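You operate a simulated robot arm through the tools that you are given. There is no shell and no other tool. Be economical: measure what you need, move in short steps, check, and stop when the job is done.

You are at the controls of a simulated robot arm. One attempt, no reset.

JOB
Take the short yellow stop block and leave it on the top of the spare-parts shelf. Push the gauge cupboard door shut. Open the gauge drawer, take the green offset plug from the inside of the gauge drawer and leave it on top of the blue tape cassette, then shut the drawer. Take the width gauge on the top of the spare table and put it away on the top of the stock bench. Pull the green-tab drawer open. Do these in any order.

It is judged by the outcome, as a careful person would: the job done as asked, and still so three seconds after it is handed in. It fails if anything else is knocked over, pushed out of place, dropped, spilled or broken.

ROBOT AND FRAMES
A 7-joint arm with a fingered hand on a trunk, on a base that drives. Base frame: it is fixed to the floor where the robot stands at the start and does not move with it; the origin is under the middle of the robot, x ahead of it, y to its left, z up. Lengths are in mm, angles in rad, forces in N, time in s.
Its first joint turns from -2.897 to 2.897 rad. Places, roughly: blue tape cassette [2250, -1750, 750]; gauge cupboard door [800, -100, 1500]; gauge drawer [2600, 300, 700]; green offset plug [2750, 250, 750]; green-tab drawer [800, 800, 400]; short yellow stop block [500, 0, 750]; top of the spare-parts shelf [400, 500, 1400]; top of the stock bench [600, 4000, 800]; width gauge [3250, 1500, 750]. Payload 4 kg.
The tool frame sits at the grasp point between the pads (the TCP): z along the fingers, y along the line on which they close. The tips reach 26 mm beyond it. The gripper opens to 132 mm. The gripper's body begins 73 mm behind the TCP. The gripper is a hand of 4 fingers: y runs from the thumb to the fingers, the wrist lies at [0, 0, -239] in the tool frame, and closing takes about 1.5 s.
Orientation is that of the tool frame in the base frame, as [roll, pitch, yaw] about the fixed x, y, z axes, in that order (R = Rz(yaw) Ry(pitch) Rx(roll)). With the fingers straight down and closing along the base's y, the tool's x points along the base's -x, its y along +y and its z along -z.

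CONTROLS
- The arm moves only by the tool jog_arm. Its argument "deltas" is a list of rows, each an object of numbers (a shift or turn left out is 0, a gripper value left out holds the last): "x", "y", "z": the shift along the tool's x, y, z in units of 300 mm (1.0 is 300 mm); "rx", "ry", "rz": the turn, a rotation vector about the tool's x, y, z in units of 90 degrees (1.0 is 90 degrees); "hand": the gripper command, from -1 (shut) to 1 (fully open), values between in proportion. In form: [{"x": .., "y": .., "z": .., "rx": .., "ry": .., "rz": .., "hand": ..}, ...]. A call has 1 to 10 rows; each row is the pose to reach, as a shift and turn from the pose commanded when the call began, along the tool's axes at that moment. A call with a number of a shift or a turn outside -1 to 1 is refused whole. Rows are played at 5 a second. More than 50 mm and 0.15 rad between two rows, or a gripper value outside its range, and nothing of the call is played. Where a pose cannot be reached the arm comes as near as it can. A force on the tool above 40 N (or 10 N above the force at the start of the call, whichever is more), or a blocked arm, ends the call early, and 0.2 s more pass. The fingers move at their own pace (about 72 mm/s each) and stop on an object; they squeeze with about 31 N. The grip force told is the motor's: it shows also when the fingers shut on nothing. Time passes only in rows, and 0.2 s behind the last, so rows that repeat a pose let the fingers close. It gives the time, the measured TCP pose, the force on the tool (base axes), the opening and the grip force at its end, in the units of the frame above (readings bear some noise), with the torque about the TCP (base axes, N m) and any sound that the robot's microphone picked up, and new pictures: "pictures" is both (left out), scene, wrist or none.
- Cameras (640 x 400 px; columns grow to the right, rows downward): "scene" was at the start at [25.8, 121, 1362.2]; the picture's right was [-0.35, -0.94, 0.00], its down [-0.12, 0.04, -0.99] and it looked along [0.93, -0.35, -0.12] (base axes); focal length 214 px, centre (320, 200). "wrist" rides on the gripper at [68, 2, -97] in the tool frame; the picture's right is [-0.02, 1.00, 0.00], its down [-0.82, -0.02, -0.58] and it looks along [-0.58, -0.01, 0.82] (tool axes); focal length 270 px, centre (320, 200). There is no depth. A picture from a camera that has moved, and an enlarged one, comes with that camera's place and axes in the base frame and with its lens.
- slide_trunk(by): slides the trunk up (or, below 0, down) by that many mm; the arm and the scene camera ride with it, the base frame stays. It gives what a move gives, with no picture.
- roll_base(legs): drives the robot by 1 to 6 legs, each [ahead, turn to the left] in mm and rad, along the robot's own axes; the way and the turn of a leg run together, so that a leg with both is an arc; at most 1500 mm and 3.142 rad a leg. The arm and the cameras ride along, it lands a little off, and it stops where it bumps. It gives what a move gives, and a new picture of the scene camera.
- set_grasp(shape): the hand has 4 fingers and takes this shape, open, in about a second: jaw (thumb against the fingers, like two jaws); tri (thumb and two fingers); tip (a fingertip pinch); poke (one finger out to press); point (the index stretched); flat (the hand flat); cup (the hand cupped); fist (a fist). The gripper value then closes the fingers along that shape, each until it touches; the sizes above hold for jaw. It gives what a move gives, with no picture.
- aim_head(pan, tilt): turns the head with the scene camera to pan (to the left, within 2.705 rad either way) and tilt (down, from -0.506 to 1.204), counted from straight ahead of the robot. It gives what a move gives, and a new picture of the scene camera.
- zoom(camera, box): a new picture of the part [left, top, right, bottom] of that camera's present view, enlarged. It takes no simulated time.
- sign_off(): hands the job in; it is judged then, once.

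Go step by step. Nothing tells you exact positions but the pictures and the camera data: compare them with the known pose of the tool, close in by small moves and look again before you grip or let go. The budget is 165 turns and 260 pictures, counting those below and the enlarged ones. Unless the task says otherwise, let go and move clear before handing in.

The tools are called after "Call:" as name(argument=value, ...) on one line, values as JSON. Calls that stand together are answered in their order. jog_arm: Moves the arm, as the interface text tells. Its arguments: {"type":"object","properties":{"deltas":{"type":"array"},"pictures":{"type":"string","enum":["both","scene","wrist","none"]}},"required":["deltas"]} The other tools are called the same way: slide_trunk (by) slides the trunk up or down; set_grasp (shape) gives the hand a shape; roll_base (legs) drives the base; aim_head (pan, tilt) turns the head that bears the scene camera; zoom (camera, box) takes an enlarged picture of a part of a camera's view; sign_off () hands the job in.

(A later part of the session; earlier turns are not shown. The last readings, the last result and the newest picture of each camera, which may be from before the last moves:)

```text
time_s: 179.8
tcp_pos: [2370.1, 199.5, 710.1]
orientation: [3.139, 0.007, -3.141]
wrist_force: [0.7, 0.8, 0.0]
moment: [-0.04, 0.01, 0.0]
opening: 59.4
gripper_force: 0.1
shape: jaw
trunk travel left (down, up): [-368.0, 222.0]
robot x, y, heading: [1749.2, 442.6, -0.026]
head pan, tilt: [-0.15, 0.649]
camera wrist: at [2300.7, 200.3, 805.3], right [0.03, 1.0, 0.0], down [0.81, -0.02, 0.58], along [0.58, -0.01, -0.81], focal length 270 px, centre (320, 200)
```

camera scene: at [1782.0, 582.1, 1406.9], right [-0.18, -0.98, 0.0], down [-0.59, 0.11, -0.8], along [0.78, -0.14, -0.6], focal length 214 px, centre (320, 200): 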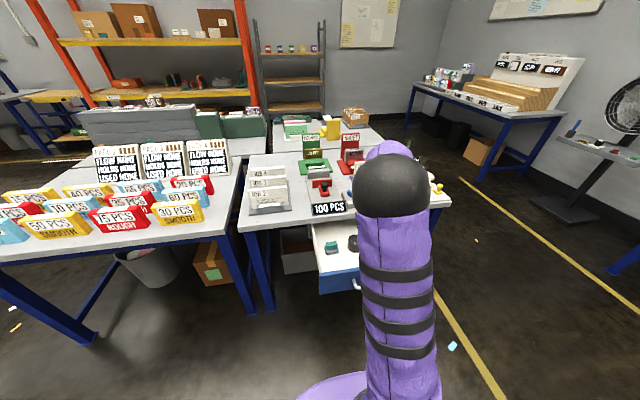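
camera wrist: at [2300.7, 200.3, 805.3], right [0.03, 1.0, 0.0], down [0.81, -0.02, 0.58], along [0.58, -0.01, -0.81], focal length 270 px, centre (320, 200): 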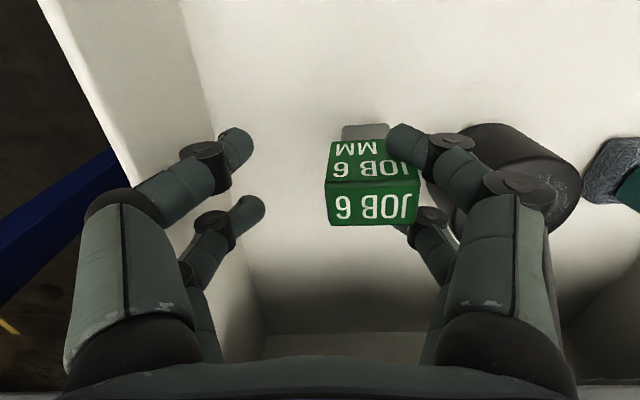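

The plug was dragged a bit with the hand but still stands. I'll rise clear and look again.

Call:
jog_arm(deltas=[{"hand": 0.1}, {"z": -0.1, "hand": 0.2}, {"z": -0.22}], pictures="wrist")

```text
time_s: 180.6
tcp_pos: [2370.9, 198.6, 777.2]
orientation: [3.14, 0.008, -3.14]
wrist_force: [-0.4, -0.5, -0.6]
moment: [-0.04, 0.02, 0.02]
opening: 79.0
gripper_force: 0.0
shape: jaw
trunk travel left (down, up): [-368.0, 222.0]
robot x, y, heading: [1747.6, 439.8, -0.032]
head pan, tilt: [-0.15, 0.649]
camera wrist: at [2300.6, 199.1, 872.6], right [0.02, 1.0, 0.0], down [0.81, -0.02, 0.58], along [0.58, -0.01, -0.81], focal length 270 px, centre (320, 200)
```

wrist: 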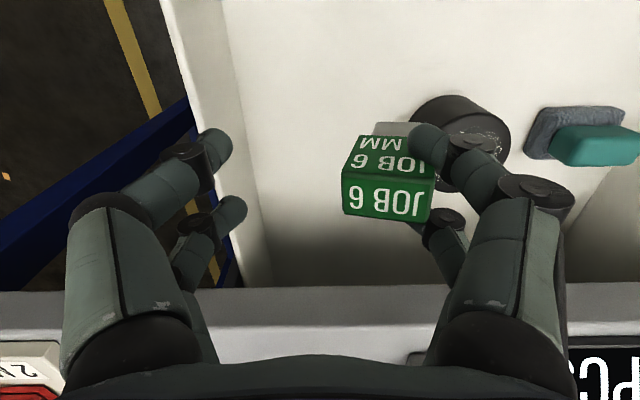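

The head is resting on the right-hand fingertips. I'll carry it to the empty front part of the drawer, set it down and re-grip it properly.

Call:
jog_arm(deltas=[{"z": -0.06}, {"x": 0.12, "z": -0.06}, {"x": 0.25, "y": 0.08, "z": -0.06}, {"x": 0.28, "y": 0.17, "z": -0.06}])

Call:
zoom(camera="scene", box=[240, 170, 440, 310])

```text
time_s: 181.6
tcp_pos: [2285.9, 247.2, 793.3]
orientation: [-3.14, 0.009, -3.141]
wrist_force: [0.0, 0.0, -0.7]
moment: [-0.02, 0.02, -0.02]
opening: 78.9
gripper_force: 0.0
shape: jaw
trunk travel left (down, up): [-368.0, 222.0]
robot x, y, heading: [1751.3, 443.0, -0.028]
head pan, tilt: [-0.15, 0.649]
camera scene: at [1782.1, 581.8, 1407.0], right [-0.18, -0.98, 0.0], down [-0.59, 0.11, -0.8], along [0.78, -0.14, -0.6], focal length 214 px, centre (320, 200)
camera wrist: at [2215.5, 250.0, 888.5], right [0.03, 1.0, 0.0], down [0.81, -0.02, 0.58], along [0.58, -0.01, -0.81], focal length 270 px, centre (320, 200)
```

scene: 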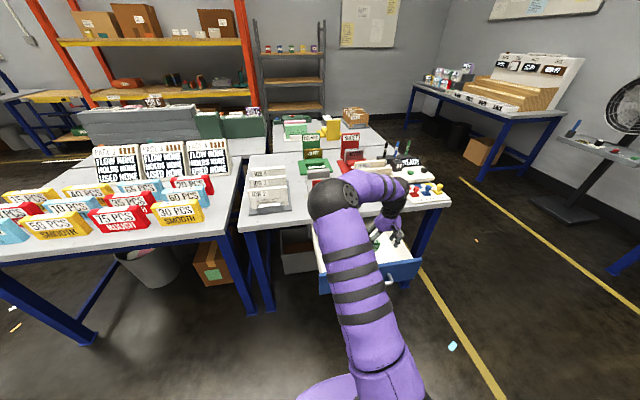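
wrist: 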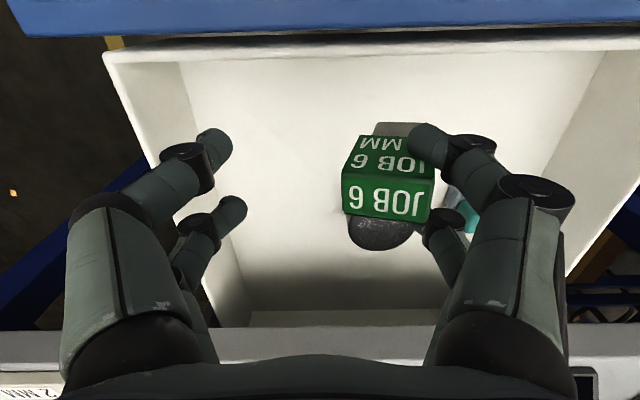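

```text
2.86 times, centred on (340, 240) of scene
camera zoom: at [1782.1, 581.8, 1407.0], right [-0.18, -0.98, 0.0], down [-0.59, 0.11, -0.8], along [0.78, -0.14, -0.6], focal length 613 px, centre (263, 86)
```

zoom: 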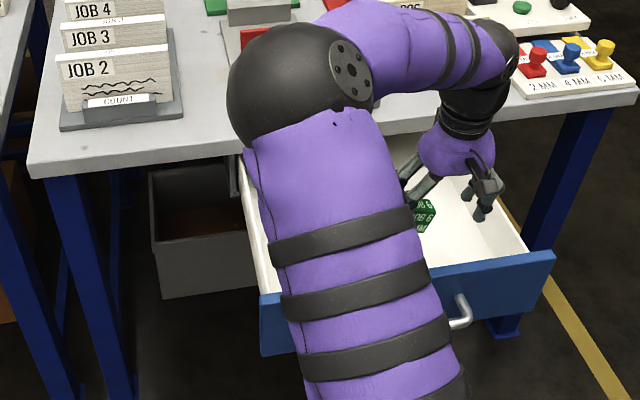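

There's empty floor beneath. I'll lower until the plug stands on it, then open fully.

Call:
jog_arm(deltas=[{"z": 0.1}, {"z": 0.2}, {"z": 0.26}, {"z": 0.275}, {"z": 0.285}], pictures="wrist")

```text
time_s: 182.8
tcp_pos: [2286.0, 251.1, 707.8]
orientation: [-3.14, 0.008, 3.141]
wrist_force: [0.0, 0.7, 1.6]
moment: [0.1, 0.03, 0.02]
opening: 79.1
gripper_force: 0.2
shape: jaw
trunk travel left (down, up): [-368.0, 222.0]
robot x, y, heading: [1749.1, 444.1, -0.025]
head pan, tilt: [-0.15, 0.649]
camera wrist: at [2216.2, 251.9, 803.2], right [0.03, 1.0, 0.0], down [0.81, -0.02, 0.58], along [0.58, -0.01, -0.81], focal length 270 px, centre (320, 200)
```

wrist: 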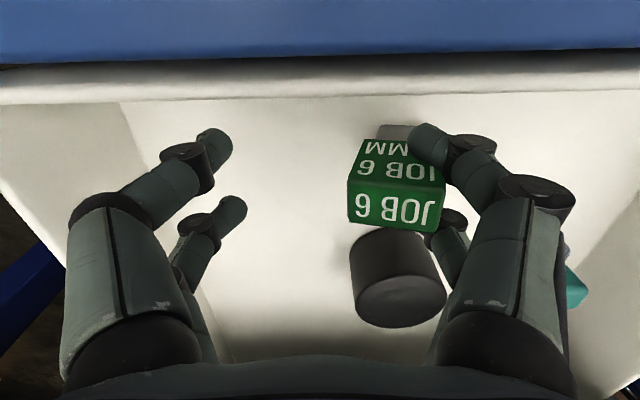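

The plug is just touching the floor. I'll open fully.

Call:
jog_arm(deltas=[{"z": 0.005, "hand": 0.5}, {"z": 0.005, "hand": 0.8}, {"z": 0.005, "hand": 1}, {"z": 0.005, "hand": 1}], pictures="wrist")

```text
time_s: 183.8
tcp_pos: [2287.1, 250.5, 707.2]
orientation: [3.14, 0.006, 3.139]
wrist_force: [0.0, -0.8, 0.7]
moment: [0.07, 0.01, 0.0]
opening: 131.9
gripper_force: 0.1
shape: jaw
trunk travel left (down, up): [-368.0, 222.0]
robot x, y, heading: [1752.8, 441.3, -0.031]
head pan, tilt: [-0.15, 0.649]
camera wrist: at [2216.4, 252.0, 801.8], right [0.03, 1.0, 0.0], down [0.81, -0.02, 0.58], along [0.58, -0.01, -0.81], focal length 270 px, centre (320, 200)
```

wrist: 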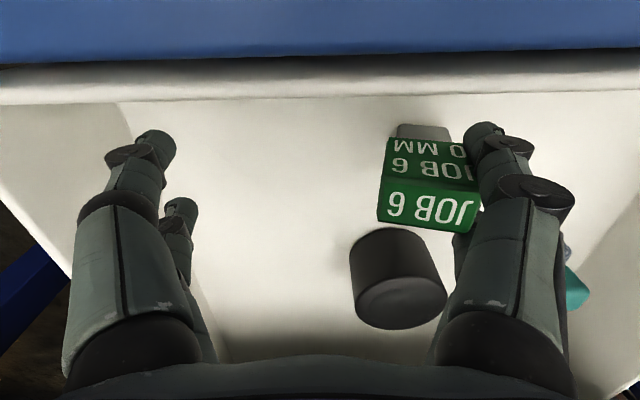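

The plug is wedged between the two right-hand fingers. I'll switch the hand to the fingertip pinch, which should free it and gives a single finger pair for gripping.

Call:
set_grasp(shape="tip")

Call:
jog_arm(deltas=[{"x": 0}], pictures="wrist")

```text
time_s: 184.7
tcp_pos: [2287.3, 251.2, 707.6]
orientation: [-3.141, 0.008, -3.141]
wrist_force: [0.2, -0.2, 1.9]
moment: [0.03, -0.02, -0.02]
opening: 131.8
gripper_force: 0.0
shape: tip
trunk travel left (down, up): [-368.0, 222.0]
robot x, y, heading: [1752.7, 443.2, -0.031]
head pan, tilt: [-0.15, 0.649]
```

```text
time_s: 185.1
tcp_pos: [2285.6, 250.1, 706.1]
orientation: [-3.141, 0.006, 3.141]
wrist_force: [1.0, -0.3, 1.2]
moment: [0.07, 0.03, 0.03]
opening: 131.9
gripper_force: 0.1
shape: tip
trunk travel left (down, up): [-368.0, 222.0]
robot x, y, heading: [1752.2, 442.1, -0.025]
head pan, tilt: [-0.15, 0.649]
camera wrist: at [2216.4, 252.0, 801.9], right [0.03, 1.0, 0.0], down [0.81, -0.02, 0.58], along [0.58, -0.01, -0.81], focal length 270 px, centre (320, 200)
```

wrist: 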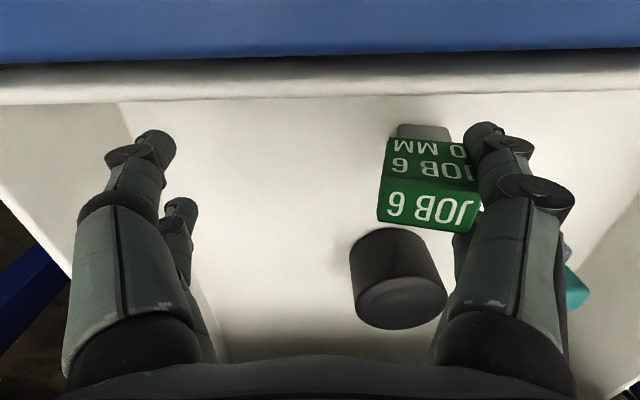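

Only about 7 mm of the head overlaps the fingers. I'll move diagonally down and outward, so the floor holds the plug while the fingers slip off it.

Call:
jog_arm(deltas=[{"z": 0.02, "y": 0.012}, {"z": 0.04, "y": 0.025}, {"z": 0.06, "y": 0.04}, {"z": 0.065, "y": 0.06}], pictures="wrist")

```text
time_s: 186.1
tcp_pos: [2286.6, 267.8, 686.4]
orientation: [3.141, 0.006, 3.141]
wrist_force: [0.1, -0.3, 0.3]
moment: [0.02, -0.01, -0.02]
opening: 132.1
gripper_force: 0.0
shape: tip
trunk travel left (down, up): [-368.0, 222.0]
robot x, y, heading: [1756.8, 445.2, -0.031]
head pan, tilt: [-0.15, 0.649]
camera wrist: at [2216.2, 269.7, 782.1], right [0.03, 1.0, 0.0], down [0.81, -0.02, 0.58], along [0.58, -0.01, -0.81], focal length 270 px, centre (320, 200)
```

wrist: 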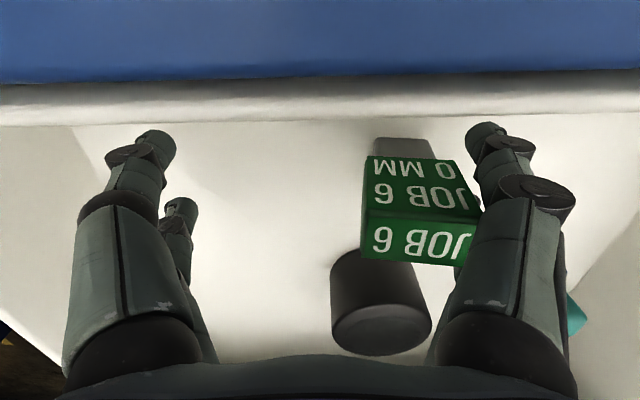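

It has slipped free of the front finger. I'll go a bit further +y, then straight up.

Call:
jog_arm(deltas=[{"y": 0.03}, {"y": 0.07}, {"y": 0.07, "z": -0.1}, {"y": 0.07, "z": -0.22}], pictures="wrist")

```text
time_s: 187.1
tcp_pos: [2285.6, 289.3, 755.3]
orientation: [3.139, 0.006, 3.141]
wrist_force: [0.4, -0.2, 0.1]
moment: [0.03, 0.04, -0.03]
opening: 131.9
gripper_force: 0.2
shape: tip
trunk travel left (down, up): [-368.0, 222.0]
robot x, y, heading: [1751.9, 441.8, -0.031]
head pan, tilt: [-0.15, 0.649]
camera wrist: at [2215.7, 291.1, 849.1], right [0.03, 1.0, 0.0], down [0.81, -0.02, 0.58], along [0.58, -0.01, -0.81], focal length 270 px, centre (320, 200)
```

wrist: 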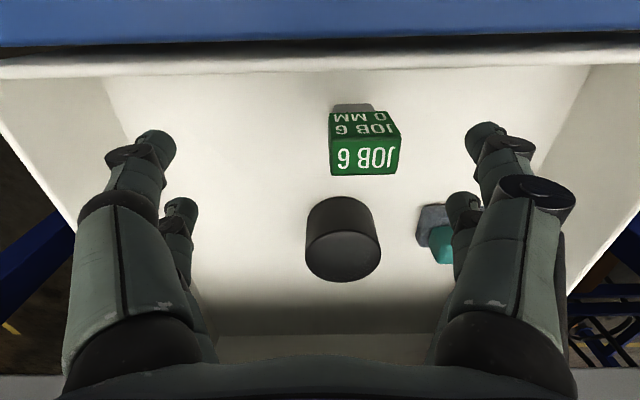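

It's free and standing. I'll rise and test the fingertip pinch in the air to see where the tips meet.

Call:
jog_arm(deltas=[{"z": -0.15}, {"z": -0.25, "hand": 0}, {"z": -0.25, "hand": -0.5}, {"z": -0.25, "hand": -0.6}, {"z": -0.25}, {"z": -0.25}, {"z": -0.25}], pictures="wrist")

```text
time_s: 188.7
tcp_pos: [2284.3, 287.5, 828.6]
orientation: [3.139, 0.006, -3.14]
wrist_force: [0.4, -0.2, 0.0]
moment: [0.02, -0.02, -0.02]
opening: 26.7
gripper_force: 0.1
shape: tip
trunk travel left (down, up): [-368.0, 222.0]
robot x, y, heading: [1753.3, 446.3, -0.029]
head pan, tilt: [-0.15, 0.649]
camera wrist: at [2215.0, 289.7, 923.6], right [0.03, 1.0, 0.0], down [0.81, -0.02, 0.58], along [0.58, -0.01, -0.81], focal length 270 px, centre (320, 200)
```

wrist: 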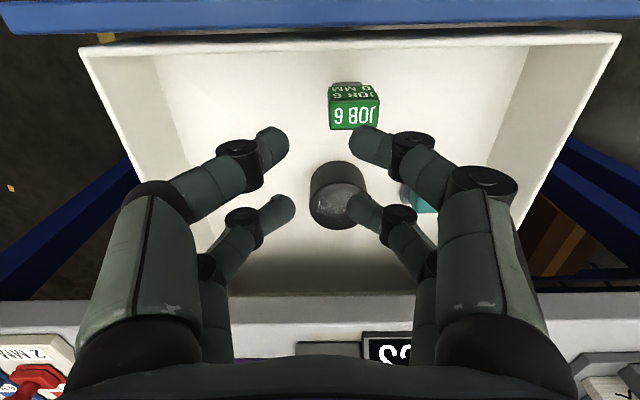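

I'll line the front finger pair up with the plug at about [2285, 316], go down and check before closing.

Call:
jog_arm(deltas=[{"x": -0.03, "y": 0.05, "z": 0.0, "hand": -0.05}, {"x": -0.053, "y": 0.093, "z": 0.1}, {"x": -0.053, "y": 0.093, "z": 0.22}, {"x": -0.053, "y": 0.093, "z": 0.33}, {"x": -0.053, "y": 0.093, "z": 0.397}], pictures="wrist")

```text
time_s: 189.9
tcp_pos: [2301.3, 315.7, 709.2]
orientation: [3.139, 0.007, 3.14]
wrist_force: [0.2, 0.4, 0.5]
moment: [0.01, -0.01, 0.0]
opening: 61.9
gripper_force: 0.1
shape: tip
trunk travel left (down, up): [-368.0, 222.0]
robot x, y, heading: [1753.0, 442.9, -0.034]
head pan, tilt: [-0.15, 0.649]
camera wrist: at [2230.6, 317.9, 805.0], right [0.03, 1.0, 0.0], down [0.81, -0.02, 0.58], along [0.58, -0.01, -0.81], focal length 270 px, centre (320, 200)
```

wrist: 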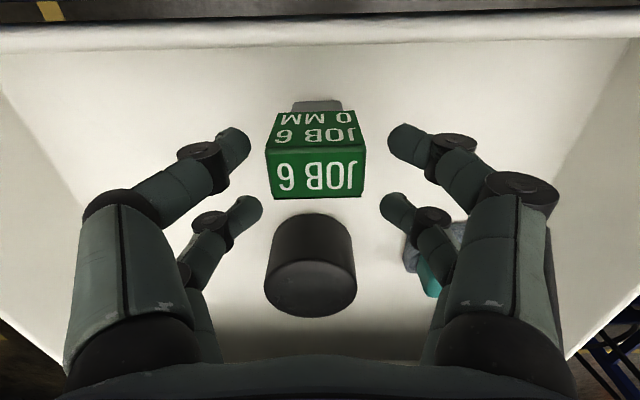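

The front pair is aligned with the plug. I'll close.

Call:
jog_arm(deltas=[{"hand": -0.4}, {"hand": -0.6}, {"hand": -0.8}, {"hand": -1}, {"hand": -1}, {"hand": -1}], pictures="wrist")

```text
time_s: 191.3
tcp_pos: [2300.5, 315.4, 710.0]
orientation: [3.14, 0.007, 3.141]
wrist_force: [0.0, 1.0, 0.2]
moment: [0.02, -0.01, -0.02]
opening: 17.9
gripper_force: 31.5
shape: tip
trunk travel left (down, up): [-368.0, 222.0]
robot x, y, heading: [1754.1, 442.6, -0.028]
head pan, tilt: [-0.15, 0.649]
camera wrist: at [2230.8, 317.7, 805.5], right [0.03, 1.0, 0.0], down [0.81, -0.02, 0.58], along [0.58, -0.01, -0.81], focal length 270 px, centre (320, 200)
```

wrist: 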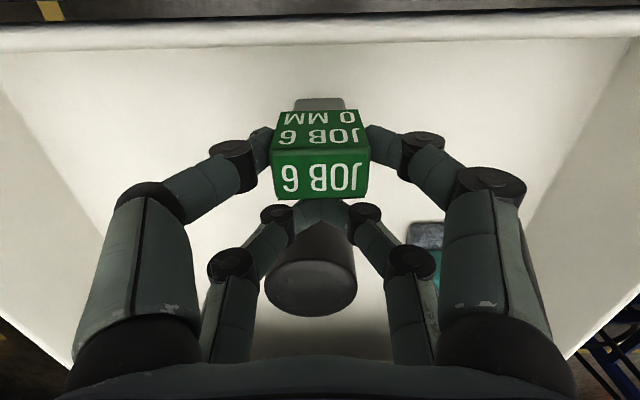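

A proper pinch this time: the front pair is holding the plug squarely. I'll lift it out of the drawer.

Call:
jog_arm(deltas=[{"z": -0.1}, {"z": -0.25}, {"z": -0.4}, {"z": -0.55}, {"z": -0.7}], pictures="wrist")

```text
time_s: 192.5
tcp_pos: [2299.1, 316.7, 917.1]
orientation: [3.139, 0.007, 3.141]
wrist_force: [0.3, 1.3, -0.9]
moment: [0.0, -0.02, 0.0]
opening: 17.6
gripper_force: 30.7
shape: tip
trunk travel left (down, up): [-368.0, 222.0]
robot x, y, heading: [1755.3, 439.5, -0.027]
head pan, tilt: [-0.15, 0.649]
camera wrist: at [2229.7, 317.6, 1012.7], right [0.03, 1.0, 0.0], down [0.81, -0.02, 0.58], along [0.58, -0.01, -0.81], focal length 270 px, centre (320, 200)
```

wrist: 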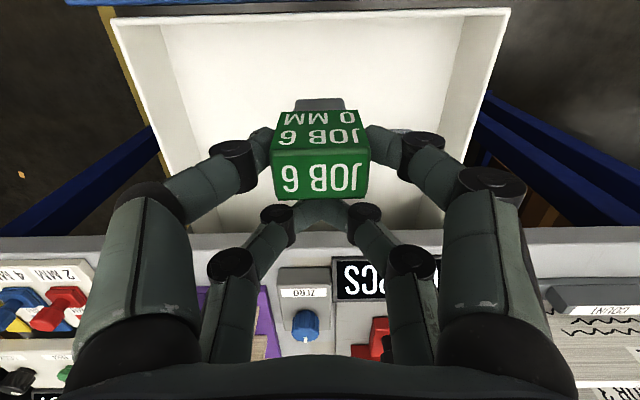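

The plug is firmly held upright. I'll back away from the table and drive toward the right-hand bench where the blue cassette is.

Call:
roll_base(legs=[[-350, 0], [0, -1.27], [1250, 0]])

Call:
aim_head(pan=0.1, tilt=0.5)

```text
time_s: 203.9
tcp_pos: [1801.0, -1321.4, 918.2]
orientation: [3.141, 0.008, 1.887]
wrist_force: [-0.2, 0.3, 0.5]
moment: [-0.03, -0.01, 0.02]
opening: 17.5
gripper_force: 30.6
shape: tip
trunk travel left (down, up): [-368.0, 222.0]
robot x, y, heading: [1750.6, -761.0, -1.283]
head pan, tilt: [-0.15, 0.649]
camera scene: at [1890.7, -747.5, 1406.9], right [-0.99, -0.14, 0.0], down [-0.08, 0.6, -0.8], along [0.11, -0.79, -0.6], focal length 214 px, centre (320, 200)
```

scene: 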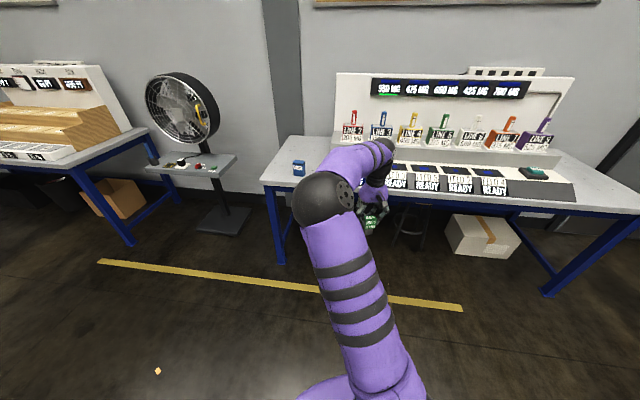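

```text
time_s: 204.7
tcp_pos: [1800.4, -1322.1, 916.5]
orientation: [3.14, 0.008, 1.887]
wrist_force: [-0.2, -0.2, -0.6]
moment: [-0.03, -0.01, 0.01]
opening: 17.7
gripper_force: 31.1
shape: tip
trunk travel left (down, up): [-368.0, 222.0]
robot x, y, heading: [1749.9, -764.9, -1.28]
head pan, tilt: [0.099, 0.499]
camera scene: at [1913.1, -745.8, 1420.3], right [-0.93, -0.38, 0.0], down [-0.18, 0.44, -0.88], along [0.33, -0.81, -0.48], focal length 214 px, centre (320, 200)
```

scene: 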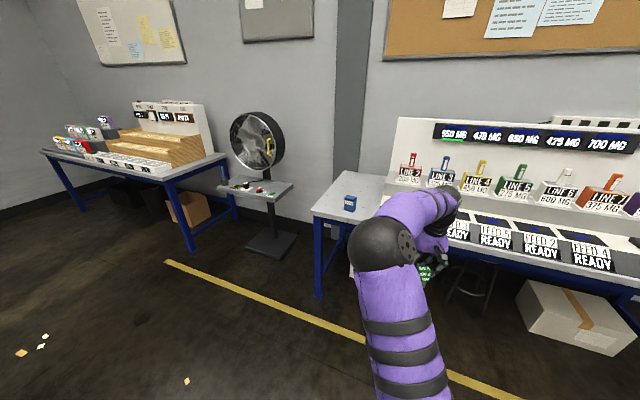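

Call:
zoom(camera="scene", box=[290, 150, 430, 250])

```text
4.00 times, centred on (360, 200) of scene
camera zoom: at [1913.1, -745.8, 1420.3], right [-0.93, -0.38, 0.0], down [-0.18, 0.44, -0.88], along [0.33, -0.81, -0.48], focal length 858 px, centre (160, 200)
```

zoom: 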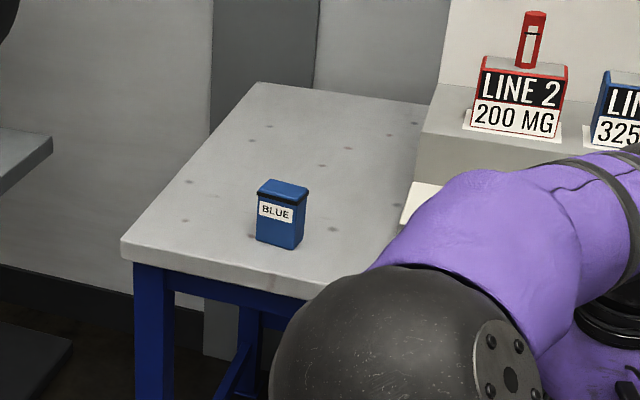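

The blue cassette ("BLUE") is at about [2155, -1806], with its top near z 845. I'll drive to stand in front of it, facing the bench.

Call:
roll_base(legs=[[0, 0.93], [548, 0], [0, -1.221], [170, 0]])

Call:
aim_head(pan=-0.1, tilt=0.6)

Call:
jog_arm(deltas=[{"x": 0}], pictures="wrist")

```text
time_s: 214.3
tcp_pos: [2184.9, -1662.9, 917.1]
orientation: [3.138, 0.007, 1.642]
wrist_force: [0.2, -0.3, -0.1]
moment: [-0.02, -0.01, 0.0]
opening: 17.6
gripper_force: 31.0
shape: tip
trunk travel left (down, up): [-368.0, 222.0]
robot x, y, heading: [2268.8, -1104.5, -1.525]
head pan, tilt: [0.099, 0.499]
camera scene: at [2434.1, -1131.1, 1420.3], right [-0.99, -0.14, 0.0], down [-0.07, 0.47, -0.88], along [0.12, -0.87, -0.48], focal length 214 px, centre (320, 200)
```

scene: 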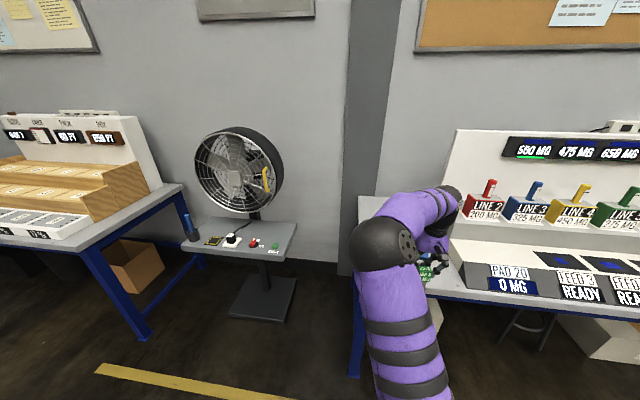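

```text
time_s: 215.0
tcp_pos: [2184.8, -1662.5, 916.3]
orientation: [3.14, 0.008, 1.641]
wrist_force: [-0.6, -0.1, -0.4]
moment: [-0.03, 0.0, 0.01]
opening: 17.9
gripper_force: 31.0
shape: tip
trunk travel left (down, up): [-368.0, 222.0]
robot x, y, heading: [2274.2, -1108.0, -1.53]
head pan, tilt: [-0.099, 0.6]
camera scene: at [2416.2, -1129.2, 1411.2], right [-1.0, 0.06, 0.0], down [0.03, 0.56, -0.83], along [-0.05, -0.82, -0.56], focal length 214 px, centre (320, 200)
```

scene: 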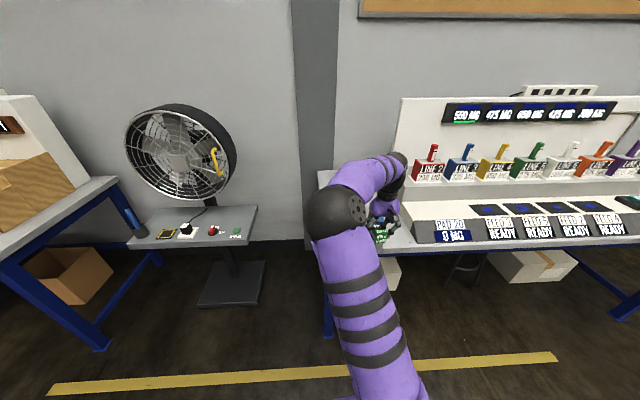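

```text
time_s: 215.4
tcp_pos: [2185.5, -1661.9, 917.6]
orientation: [3.139, 0.007, 1.642]
wrist_force: [0.5, 0.4, 0.2]
moment: [0.0, 0.01, 0.01]
opening: 18.0
gripper_force: 30.2
shape: tip
trunk travel left (down, up): [-368.0, 222.0]
robot x, y, heading: [2269.8, -1107.4, -1.525]
head pan, tilt: [-0.099, 0.6]
camera wrist: at [2180.8, -1593.4, 1012.3], right [1.0, 0.05, 0.0], down [0.04, -0.81, 0.58], along [0.03, -0.58, -0.81], focal length 270 px, centre (320, 200)
```

wrist: 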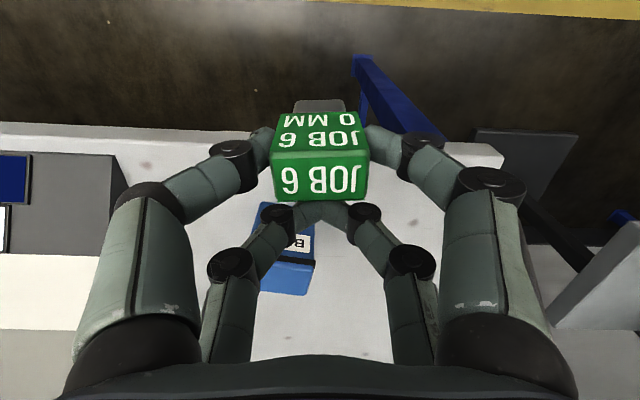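

The wrist view confirms the cassette top at about [2159, -1805, 845]. I'll raise the plug, drive in 120 mm and centre over it.

Call:
jog_arm(deltas=[{"z": -0.12}, {"z": -0.25}], pictures="none")

Call:
roll_base(legs=[[120, 0]])

Call:
jog_arm(deltas=[{"x": 0}], pictures="wrist")

```text
time_s: 216.0
tcp_pos: [2186.4, -1660.7, 991.6]
orientation: [3.139, 0.009, 1.642]
wrist_force: [-0.2, -0.5, -0.3]
moment: [-0.03, 0.01, -0.01]
opening: 17.8
gripper_force: 31.5
shape: tip
trunk travel left (down, up): [-368.0, 222.0]
robot x, y, heading: [2270.7, -1104.7, -1.528]
head pan, tilt: [-0.099, 0.6]
```

```text
time_s: 217.3
tcp_pos: [2190.7, -1781.5, 990.5]
orientation: [3.14, 0.008, 1.642]
wrist_force: [0.2, -0.5, -0.6]
moment: [-0.02, 0.0, -0.01]
opening: 17.5
gripper_force: 31.2
shape: tip
trunk travel left (down, up): [-368.0, 222.0]
robot x, y, heading: [2271.9, -1231.6, -1.526]
head pan, tilt: [-0.099, 0.6]
camera scene: at [2421.4, -1249.5, 1411.2], right [-1.0, 0.06, 0.0], down [0.03, 0.56, -0.82], along [-0.05, -0.82, -0.57], focal length 214 px, centre (320, 200)
```

scene: 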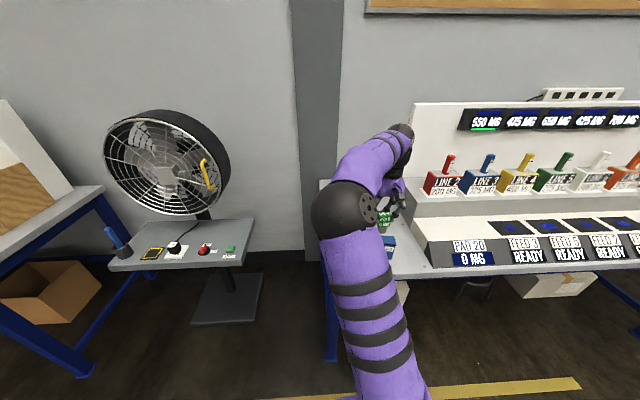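

```text
time_s: 217.7
tcp_pos: [2189.9, -1781.9, 991.5]
orientation: [3.14, 0.007, 1.643]
wrist_force: [0.0, -0.3, -0.4]
moment: [-0.06, 0.01, 0.01]
opening: 17.7
gripper_force: 30.8
shape: tip
trunk travel left (down, up): [-368.0, 222.0]
robot x, y, heading: [2277.2, -1226.7, -1.527]
head pan, tilt: [-0.099, 0.6]
camera wrist: at [2186.4, -1712.2, 1086.6], right [1.0, 0.05, 0.0], down [0.04, -0.81, 0.58], along [0.03, -0.58, -0.81], focal length 270 px, centre (320, 200)
```

wrist: 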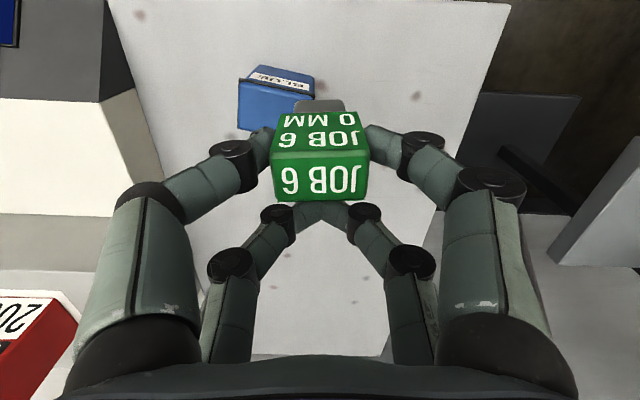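

I need the cassette top more exactly, so I'll zoom in.

Call:
zoom(camera="wrist", box=[200, 40, 360, 160])

Call:
zoom(camera="scene", box=[320, 160, 440, 280])

```text
3.33 times, centred on (280, 100) of wrist
camera zoom: at [2186.4, -1712.2, 1086.6], right [1.0, 0.05, 0.0], down [0.04, -0.81, 0.58], along [0.03, -0.58, -0.81], focal length 901 px, centre (453, 533)
```

zoom: 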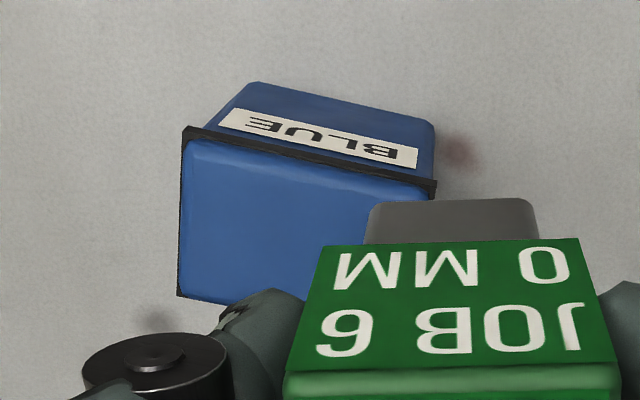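

```text
3.33 times, centred on (380, 220) of scene
camera zoom: at [2421.3, -1249.5, 1411.2], right [-1.0, 0.06, 0.0], down [0.03, 0.56, -0.82], along [-0.05, -0.82, -0.57], focal length 715 px, centre (120, 133)
```

zoom: 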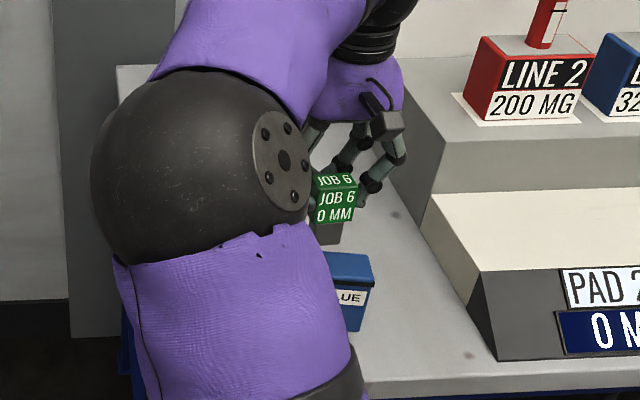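

The cassette top is centred at about [2151, -1790, 856]. I'll centre the plug over it and lower to just above.

Call:
jog_arm(deltas=[{"x": -0.034, "y": -0.065}, {"x": -0.068, "y": -0.129}, {"x": -0.068, "y": -0.129, "z": 0.05}, {"x": -0.068, "y": -0.129, "z": 0.11}], pictures="wrist")

Call:
zoom(camera="scene", box=[340, 180, 440, 270])

```text
time_s: 218.7
tcp_pos: [2152.4, -1805.0, 957.7]
orientation: [3.141, 0.008, 1.643]
wrist_force: [-0.9, 0.2, -0.2]
moment: [0.0, -0.01, -0.01]
opening: 17.8
gripper_force: 30.8
shape: tip
trunk travel left (down, up): [-368.0, 222.0]
robot x, y, heading: [2280.1, -1228.6, -1.523]
head pan, tilt: [-0.099, 0.6]
camera wrist: at [2147.6, -1735.8, 1052.9], right [1.0, 0.05, 0.0], down [0.04, -0.81, 0.58], along [0.03, -0.58, -0.81], focal length 270 px, centre (320, 200)
```

wrist: 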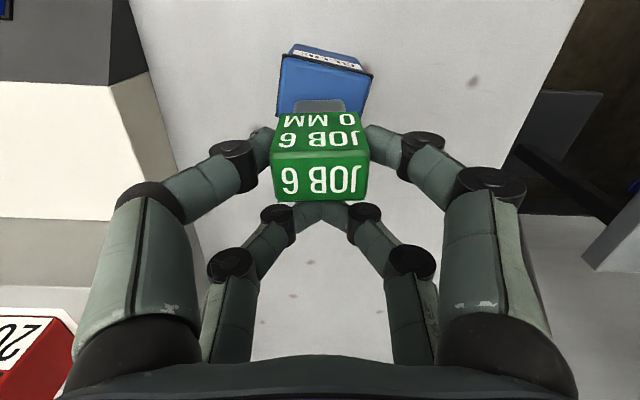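

```text
4.44 times, centred on (390, 225) of scene
camera zoom: at [2421.3, -1249.5, 1411.2], right [-1.0, 0.06, 0.0], down [0.03, 0.56, -0.82], along [-0.05, -0.82, -0.57], focal length 953 px, centre (9, 89)
```

zoom: 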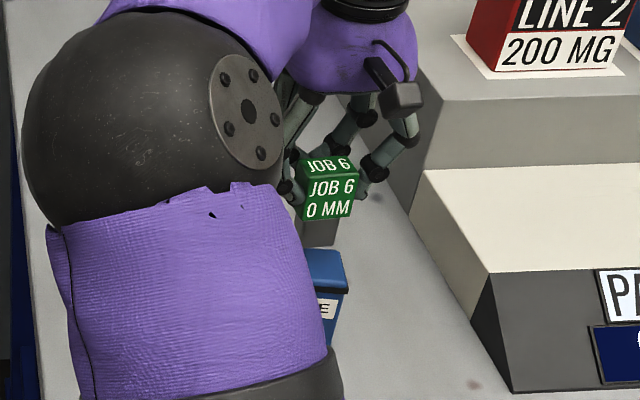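

The stem is over the middle of the cassette. I'll lower in small steps until it touches.

Call:
jog_arm(deltas=[{"z": 0.02}, {"z": 0.035}, {"z": 0.045}, {"z": 0.045}], pictures="wrist")

Call:
zoom(camera="scene", box=[340, 180, 440, 270])

```text
time_s: 219.7
tcp_pos: [2151.4, -1804.4, 944.0]
orientation: [3.14, 0.008, 1.643]
wrist_force: [-0.2, 0.1, -1.0]
moment: [-0.02, 0.04, -0.01]
opening: 17.6
gripper_force: 30.8
shape: tip
trunk travel left (down, up): [-368.0, 222.0]
robot x, y, heading: [2278.0, -1226.8, -1.528]
head pan, tilt: [-0.099, 0.6]
camera wrist: at [2148.5, -1735.3, 1040.0], right [1.0, 0.05, 0.0], down [0.04, -0.81, 0.58], along [0.03, -0.58, -0.81], focal length 270 px, centre (320, 200)
```

wrist: 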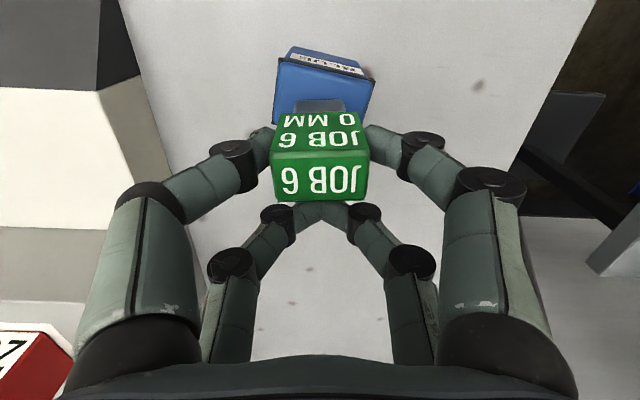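

```text
4.44 times, centred on (390, 225) of scene
camera zoom: at [2421.3, -1249.6, 1411.2], right [-1.0, 0.06, 0.0], down [0.03, 0.56, -0.82], along [-0.05, -0.82, -0.57], focal length 953 px, centre (9, 89)
```

zoom: 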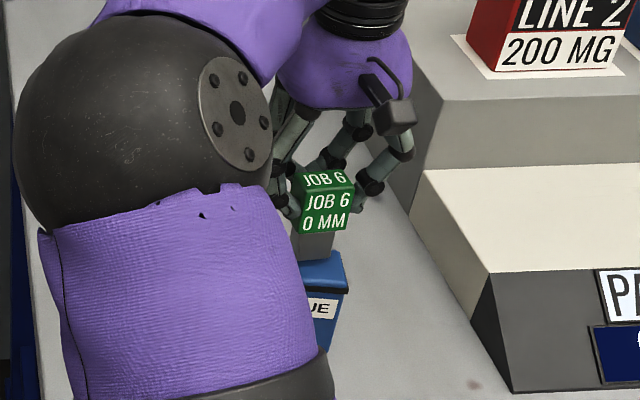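

It isn't touching yet. I'll keep lowering slowly.

Call:
jog_arm(deltas=[{"z": 0.01}, {"z": 0.02}, {"z": 0.03}], pictures="none")

```text
time_s: 220.5
tcp_pos: [2153.0, -1804.6, 937.3]
orientation: [3.14, 0.007, 1.642]
wrist_force: [0.2, 0.4, -0.6]
moment: [-0.03, -0.04, 0.01]
opening: 17.8
gripper_force: 30.7
shape: tip
trunk travel left (down, up): [-368.0, 222.0]
robot x, y, heading: [2279.1, -1225.1, -1.531]
head pan, tilt: [-0.099, 0.6]
```

Call:
jog_arm(deltas=[{"z": 0.008}, {"z": 0.016}, {"z": 0.024}], pictures="wrist")

Call:
zoom(camera="scene", box=[340, 180, 440, 270])

```text
time_s: 221.3
tcp_pos: [2153.7, -1803.4, 932.0]
orientation: [-3.139, 0.014, 1.641]
wrist_force: [-0.9, 1.4, 36.5]
moment: [0.64, 0.13, -0.01]
opening: 19.9
gripper_force: 31.0
shape: tip
trunk travel left (down, up): [-368.0, 222.0]
robot x, y, heading: [2279.6, -1229.6, -1.529]
head pan, tilt: [-0.099, 0.6]
camera wrist: at [2148.3, -1734.1, 1028.0], right [1.0, 0.05, 0.0], down [0.04, -0.81, 0.59], along [0.03, -0.59, -0.81], focal length 270 px, centre (320, 200)
```

wrist: 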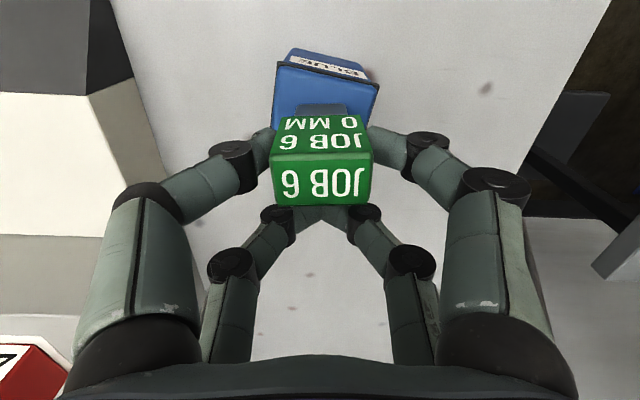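

```text
4.44 times, centred on (390, 225) of scene
camera zoom: at [2421.9, -1246.6, 1411.8], right [-1.0, 0.06, 0.0], down [0.03, 0.56, -0.83], along [-0.05, -0.82, -0.56], focal length 953 px, centre (9, 89)
```

zoom: 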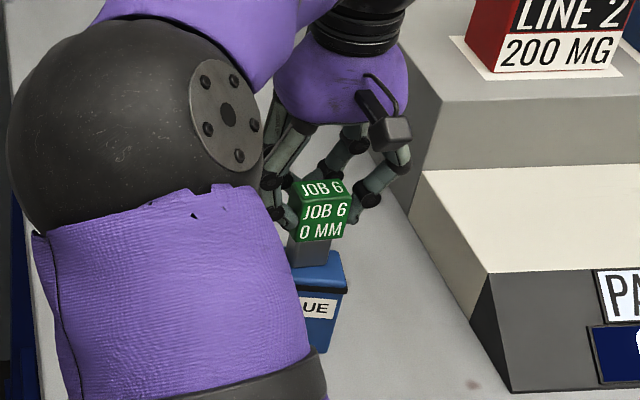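

Contact made. I'll ease the load off by a few mm, then open gently.

Call:
jog_arm(deltas=[{"z": -0.009}, {"z": -0.011}], pictures="none")

Call:
jog_arm(deltas=[{"hand": -0.65}, {"hand": -0.55}, {"hand": -0.45}, {"hand": -0.35}, {"hand": -0.25}, {"hand": -0.15}], pictures="wrist")

```text
time_s: 221.9
tcp_pos: [2153.0, -1803.0, 933.0]
orientation: [-3.14, 0.008, 1.641]
wrist_force: [-4.2, 1.2, 30.5]
moment: [0.57, 0.22, 0.06]
opening: 20.2
gripper_force: 31.5
shape: tip
trunk travel left (down, up): [-368.0, 222.0]
robot x, y, heading: [2276.7, -1227.3, -1.532]
head pan, tilt: [-0.099, 0.6]
```

```text
time_s: 223.3
tcp_pos: [2154.1, -1805.4, 932.3]
orientation: [3.14, 0.009, 1.642]
wrist_force: [-0.8, 0.3, -0.9]
moment: [-0.04, -0.05, 0.0]
opening: 55.7
gripper_force: 0.1
shape: tip
trunk travel left (down, up): [-368.0, 222.0]
robot x, y, heading: [2274.0, -1225.4, -1.529]
head pan, tilt: [-0.099, 0.6]
camera wrist: at [2149.3, -1736.3, 1027.1], right [1.0, 0.05, 0.0], down [0.04, -0.81, 0.58], along [0.03, -0.58, -0.81], focal length 270 px, centre (320, 200)
```

wrist: 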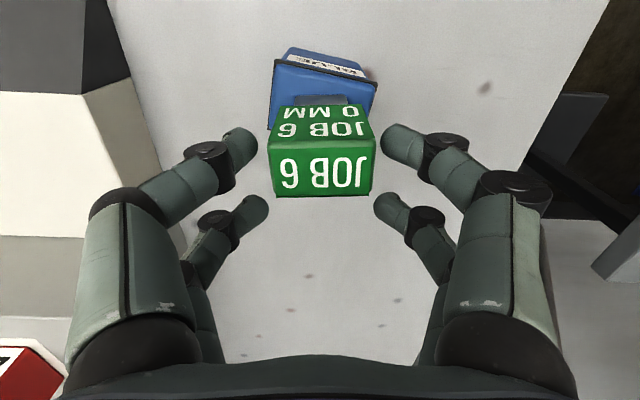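

The plug is released and standing on the cassette. I'll open slightly more and rise straight up.

Call:
jog_arm(deltas=[{"hand": 0.2}, {"hand": 0.2, "z": -0.02}, {"z": -0.15}, {"z": -0.3}, {"z": -0.45}], pictures="wrist")

Call:
zoom(camera="scene", box=[340, 180, 440, 270])

```text
time_s: 224.5
tcp_pos: [2153.4, -1803.8, 1064.9]
orientation: [3.14, 0.007, 1.641]
wrist_force: [-0.1, -0.5, -0.2]
moment: [-0.02, 0.01, 0.01]
opening: 78.7
gripper_force: 0.0
shape: tip
trunk travel left (down, up): [-368.0, 222.0]
robot x, y, heading: [2276.1, -1228.1, -1.53]
head pan, tilt: [-0.099, 0.6]
camera wrist: at [2149.0, -1733.9, 1160.0], right [1.0, 0.05, 0.0], down [0.04, -0.81, 0.58], along [0.03, -0.58, -0.81], focal length 270 px, centre (320, 200)
```

wrist: 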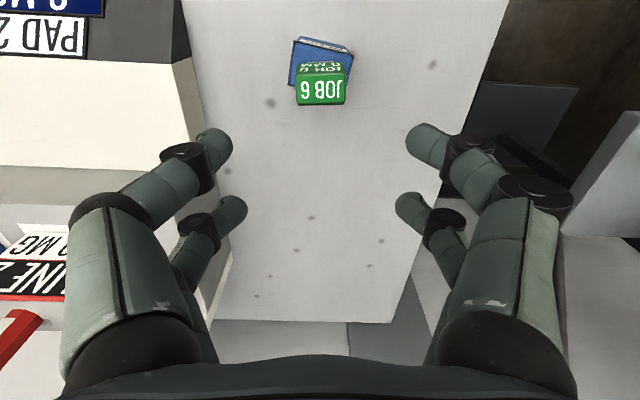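

```text
4.44 times, centred on (390, 225) of scene
camera zoom: at [2421.3, -1249.5, 1411.2], right [-1.0, 0.06, 0.0], down [0.03, 0.56, -0.82], along [-0.05, -0.82, -0.57], focal length 953 px, centre (9, 89)
```

zoom: 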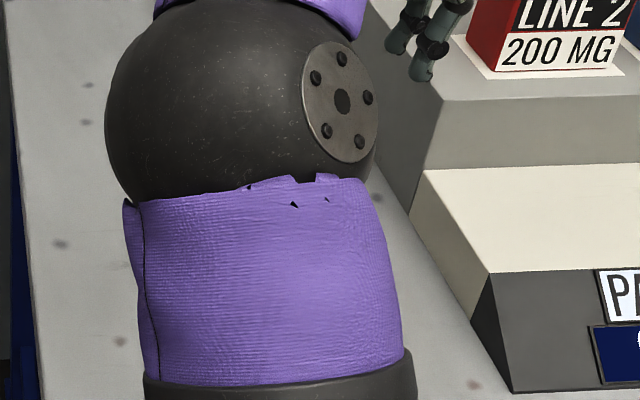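

The plug stands on the cassette. I'll back away and drive round to face the gauge drawer to shut it.

Call:
roll_base(legs=[[-350, 0]])

Call:
zoom(camera="scene", box=[280, 120, 480, 260])

Call:
roll_base(legs=[[0, -2.64], [1470, 0], [0, -2.11]])

Call:
set_grasp(shape="fist")

Call:
aim_head(pan=-0.1, tilt=0.55)

```text
time_s: 226.8
tcp_pos: [2137.1, -1449.0, 1063.8]
orientation: [3.14, 0.007, 1.635]
wrist_force: [0.3, 0.3, -0.2]
moment: [-0.02, -0.02, -0.01]
opening: 78.6
gripper_force: 0.2
shape: tip
trunk travel left (down, up): [-368.0, 222.0]
robot x, y, heading: [2264.7, -870.5, -1.537]
head pan, tilt: [-0.099, 0.6]
camera scene: at [2407.2, -895.7, 1411.2], right [-1.0, 0.06, 0.0], down [0.04, 0.56, -0.82], along [-0.05, -0.82, -0.57], focal length 214 px, centre (320, 200)
```

scene: 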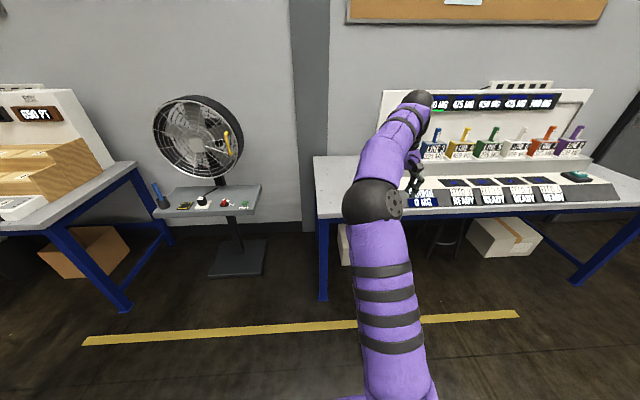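

```text
2.86 times, centred on (380, 190) of scene
camera zoom: at [2407.2, -895.7, 1411.2], right [-1.0, 0.06, 0.0], down [0.04, 0.56, -0.82], along [-0.05, -0.82, -0.57], focal length 613 px, centre (149, 229)
```

zoom: 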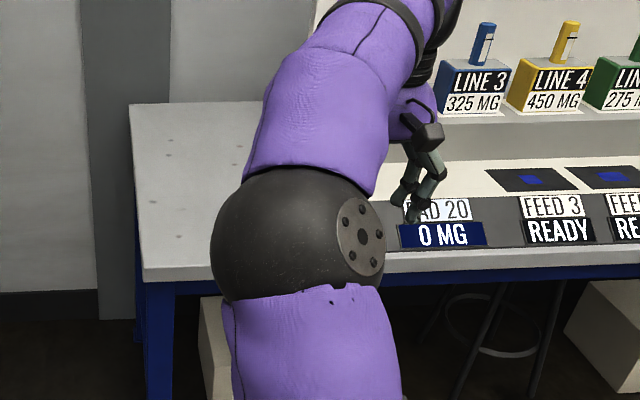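

```text
time_s: 245.1
tcp_pos: [2031.1, 241.5, 1064.8]
orientation: [3.141, 0.008, -3.05]
wrist_force: [0.5, 0.5, 0.8]
moment: [0.0, -0.01, 0.0]
opening: 78.6
gripper_force: 0.1
shape: tip
trunk travel left (down, up): [-368.0, 222.0]
robot x, y, heading: [1455.4, 354.0, 0.062]
head pan, tilt: [-0.099, 0.6]
camera scene: at [1472.3, 499.5, 1411.2], right [-0.04, -1.0, 0.0], down [-0.56, 0.02, -0.82], along [0.82, -0.03, -0.57], focal length 214 px, centre (320, 200)
```

scene: 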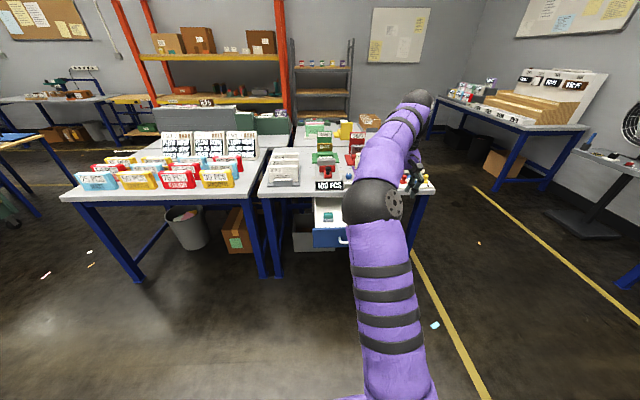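

```text
time_s: 246.0
tcp_pos: [2031.7, 240.1, 1064.7]
orientation: [3.141, 0.007, -3.052]
wrist_force: [0.5, -0.3, -0.1]
moment: [0.0, -0.02, -0.03]
opening: 0.0
gripper_force: 0.1
shape: fist
trunk travel left (down, up): [-368.0, 222.0]
robot x, y, heading: [1455.9, 350.3, 0.066]
head pan, tilt: [-0.099, 0.6]
```

```text
time_s: 246.6
tcp_pos: [2030.5, 239.7, 1064.2]
orientation: [3.139, 0.007, -3.05]
wrist_force: [0.1, 0.2, 0.6]
moment: [0.01, 0.01, -0.01]
opening: 0.1
gripper_force: 0.1
shape: fist
trunk travel left (down, up): [-368.0, 222.0]
robot x, y, heading: [1456.8, 355.2, 0.058]
head pan, tilt: [-0.099, 0.55]
camera scene: at [1473.7, 499.4, 1415.7], right [-0.04, -1.0, 0.0], down [-0.52, 0.02, -0.85], along [0.85, -0.03, -0.52], focal length 214 px, centre (320, 200)
```

scene: 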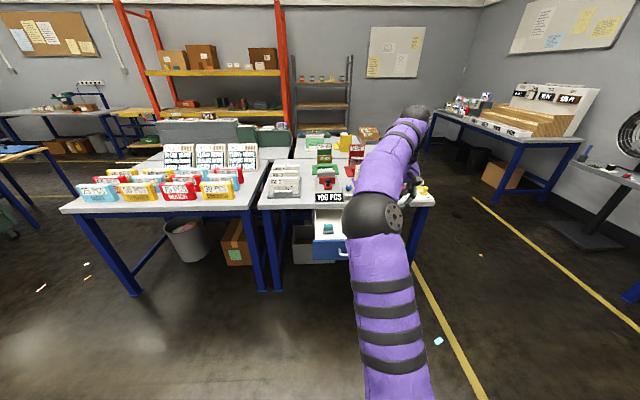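

I'll pitch the fist forward, centre it on the drawer handle at y≈318, and lower to its height.

Call:
jog_arm(deltas=[{"ry": -0.095, "z": 0.05, "y": 0.03}, {"ry": -0.19, "z": 0.1, "y": 0.06}, {"ry": -0.285, "z": 0.15, "y": 0.09}, {"ry": -0.38, "z": 0.2, "y": 0.12}, {"ry": -0.475, "z": 0.25, "y": 0.15}, {"ry": -0.57, "z": 0.3, "y": 0.18}, {"ry": -0.665, "z": 0.35, "y": 0.21}, {"ry": -0.76, "z": 0.4, "y": 0.24}, {"ry": -0.855, "z": 0.45, "y": 0.26}, {"ry": -0.95, "z": 0.5, "y": 0.26}], pictures="none")

Call:
slide_trunk(by=-222)

Call:
aim_head(pan=-0.15, tilt=0.5)

Call:
zoom(camera="scene", box=[240, 140, 440, 280])

```text
time_s: 248.8
tcp_pos: [2023.4, 317.3, 915.7]
orientation: [-3.139, 1.5, -3.052]
wrist_force: [-0.2, 0.4, 0.1]
moment: [0.01, 0.0, 0.0]
opening: 0.2
gripper_force: 0.0
shape: fist
trunk travel left (down, up): [-368.0, 222.0]
robot x, y, heading: [1457.3, 353.3, 0.059]
head pan, tilt: [-0.099, 0.55]
```

```text
time_s: 251.2
tcp_pos: [2024.1, 317.6, 694.1]
orientation: [3.128, 1.499, -3.067]
wrist_force: [0.0, 0.3, -0.2]
moment: [-0.02, 0.03, -0.01]
opening: 0.1
gripper_force: 0.1
shape: fist
trunk travel left (down, up): [-146.0, 444.0]
robot x, y, heading: [1457.4, 349.1, 0.059]
head pan, tilt: [-0.099, 0.55]
```

```text
time_s: 251.8
tcp_pos: [2023.5, 317.6, 693.8]
orientation: [3.127, 1.498, -3.066]
wrist_force: [0.1, 0.7, -0.1]
moment: [0.0, 0.01, -0.01]
opening: 0.0
gripper_force: 0.0
shape: fist
trunk travel left (down, up): [-146.0, 444.0]
robot x, y, heading: [1456.4, 350.0, 0.061]
head pan, tilt: [-0.15, 0.499]
camera scene: at [1474.5, 494.8, 1198.3], right [-0.09, -1.0, 0.0], down [-0.48, 0.04, -0.88], along [0.87, -0.08, -0.48], focal length 214 px, centre (320, 200)
```

scene: 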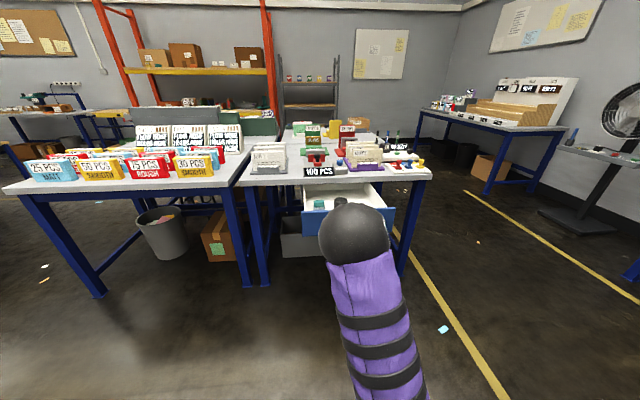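

```text
2.86 times, centred on (340, 210) of scene
camera zoom: at [1474.5, 494.8, 1198.3], right [-0.09, -1.0, 0.0], down [-0.48, 0.04, -0.88], along [0.87, -0.08, -0.48], focal length 613 px, centre (263, 171)
```

zoom: 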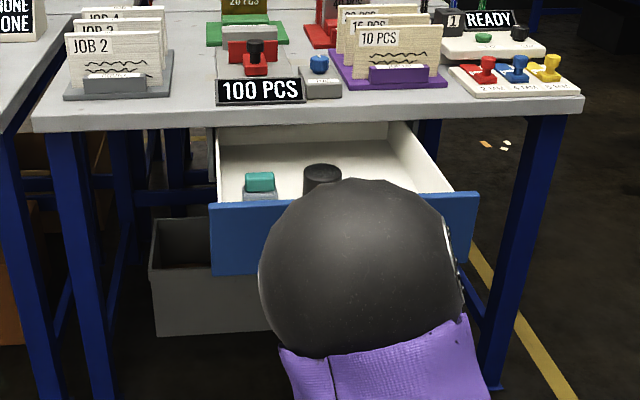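

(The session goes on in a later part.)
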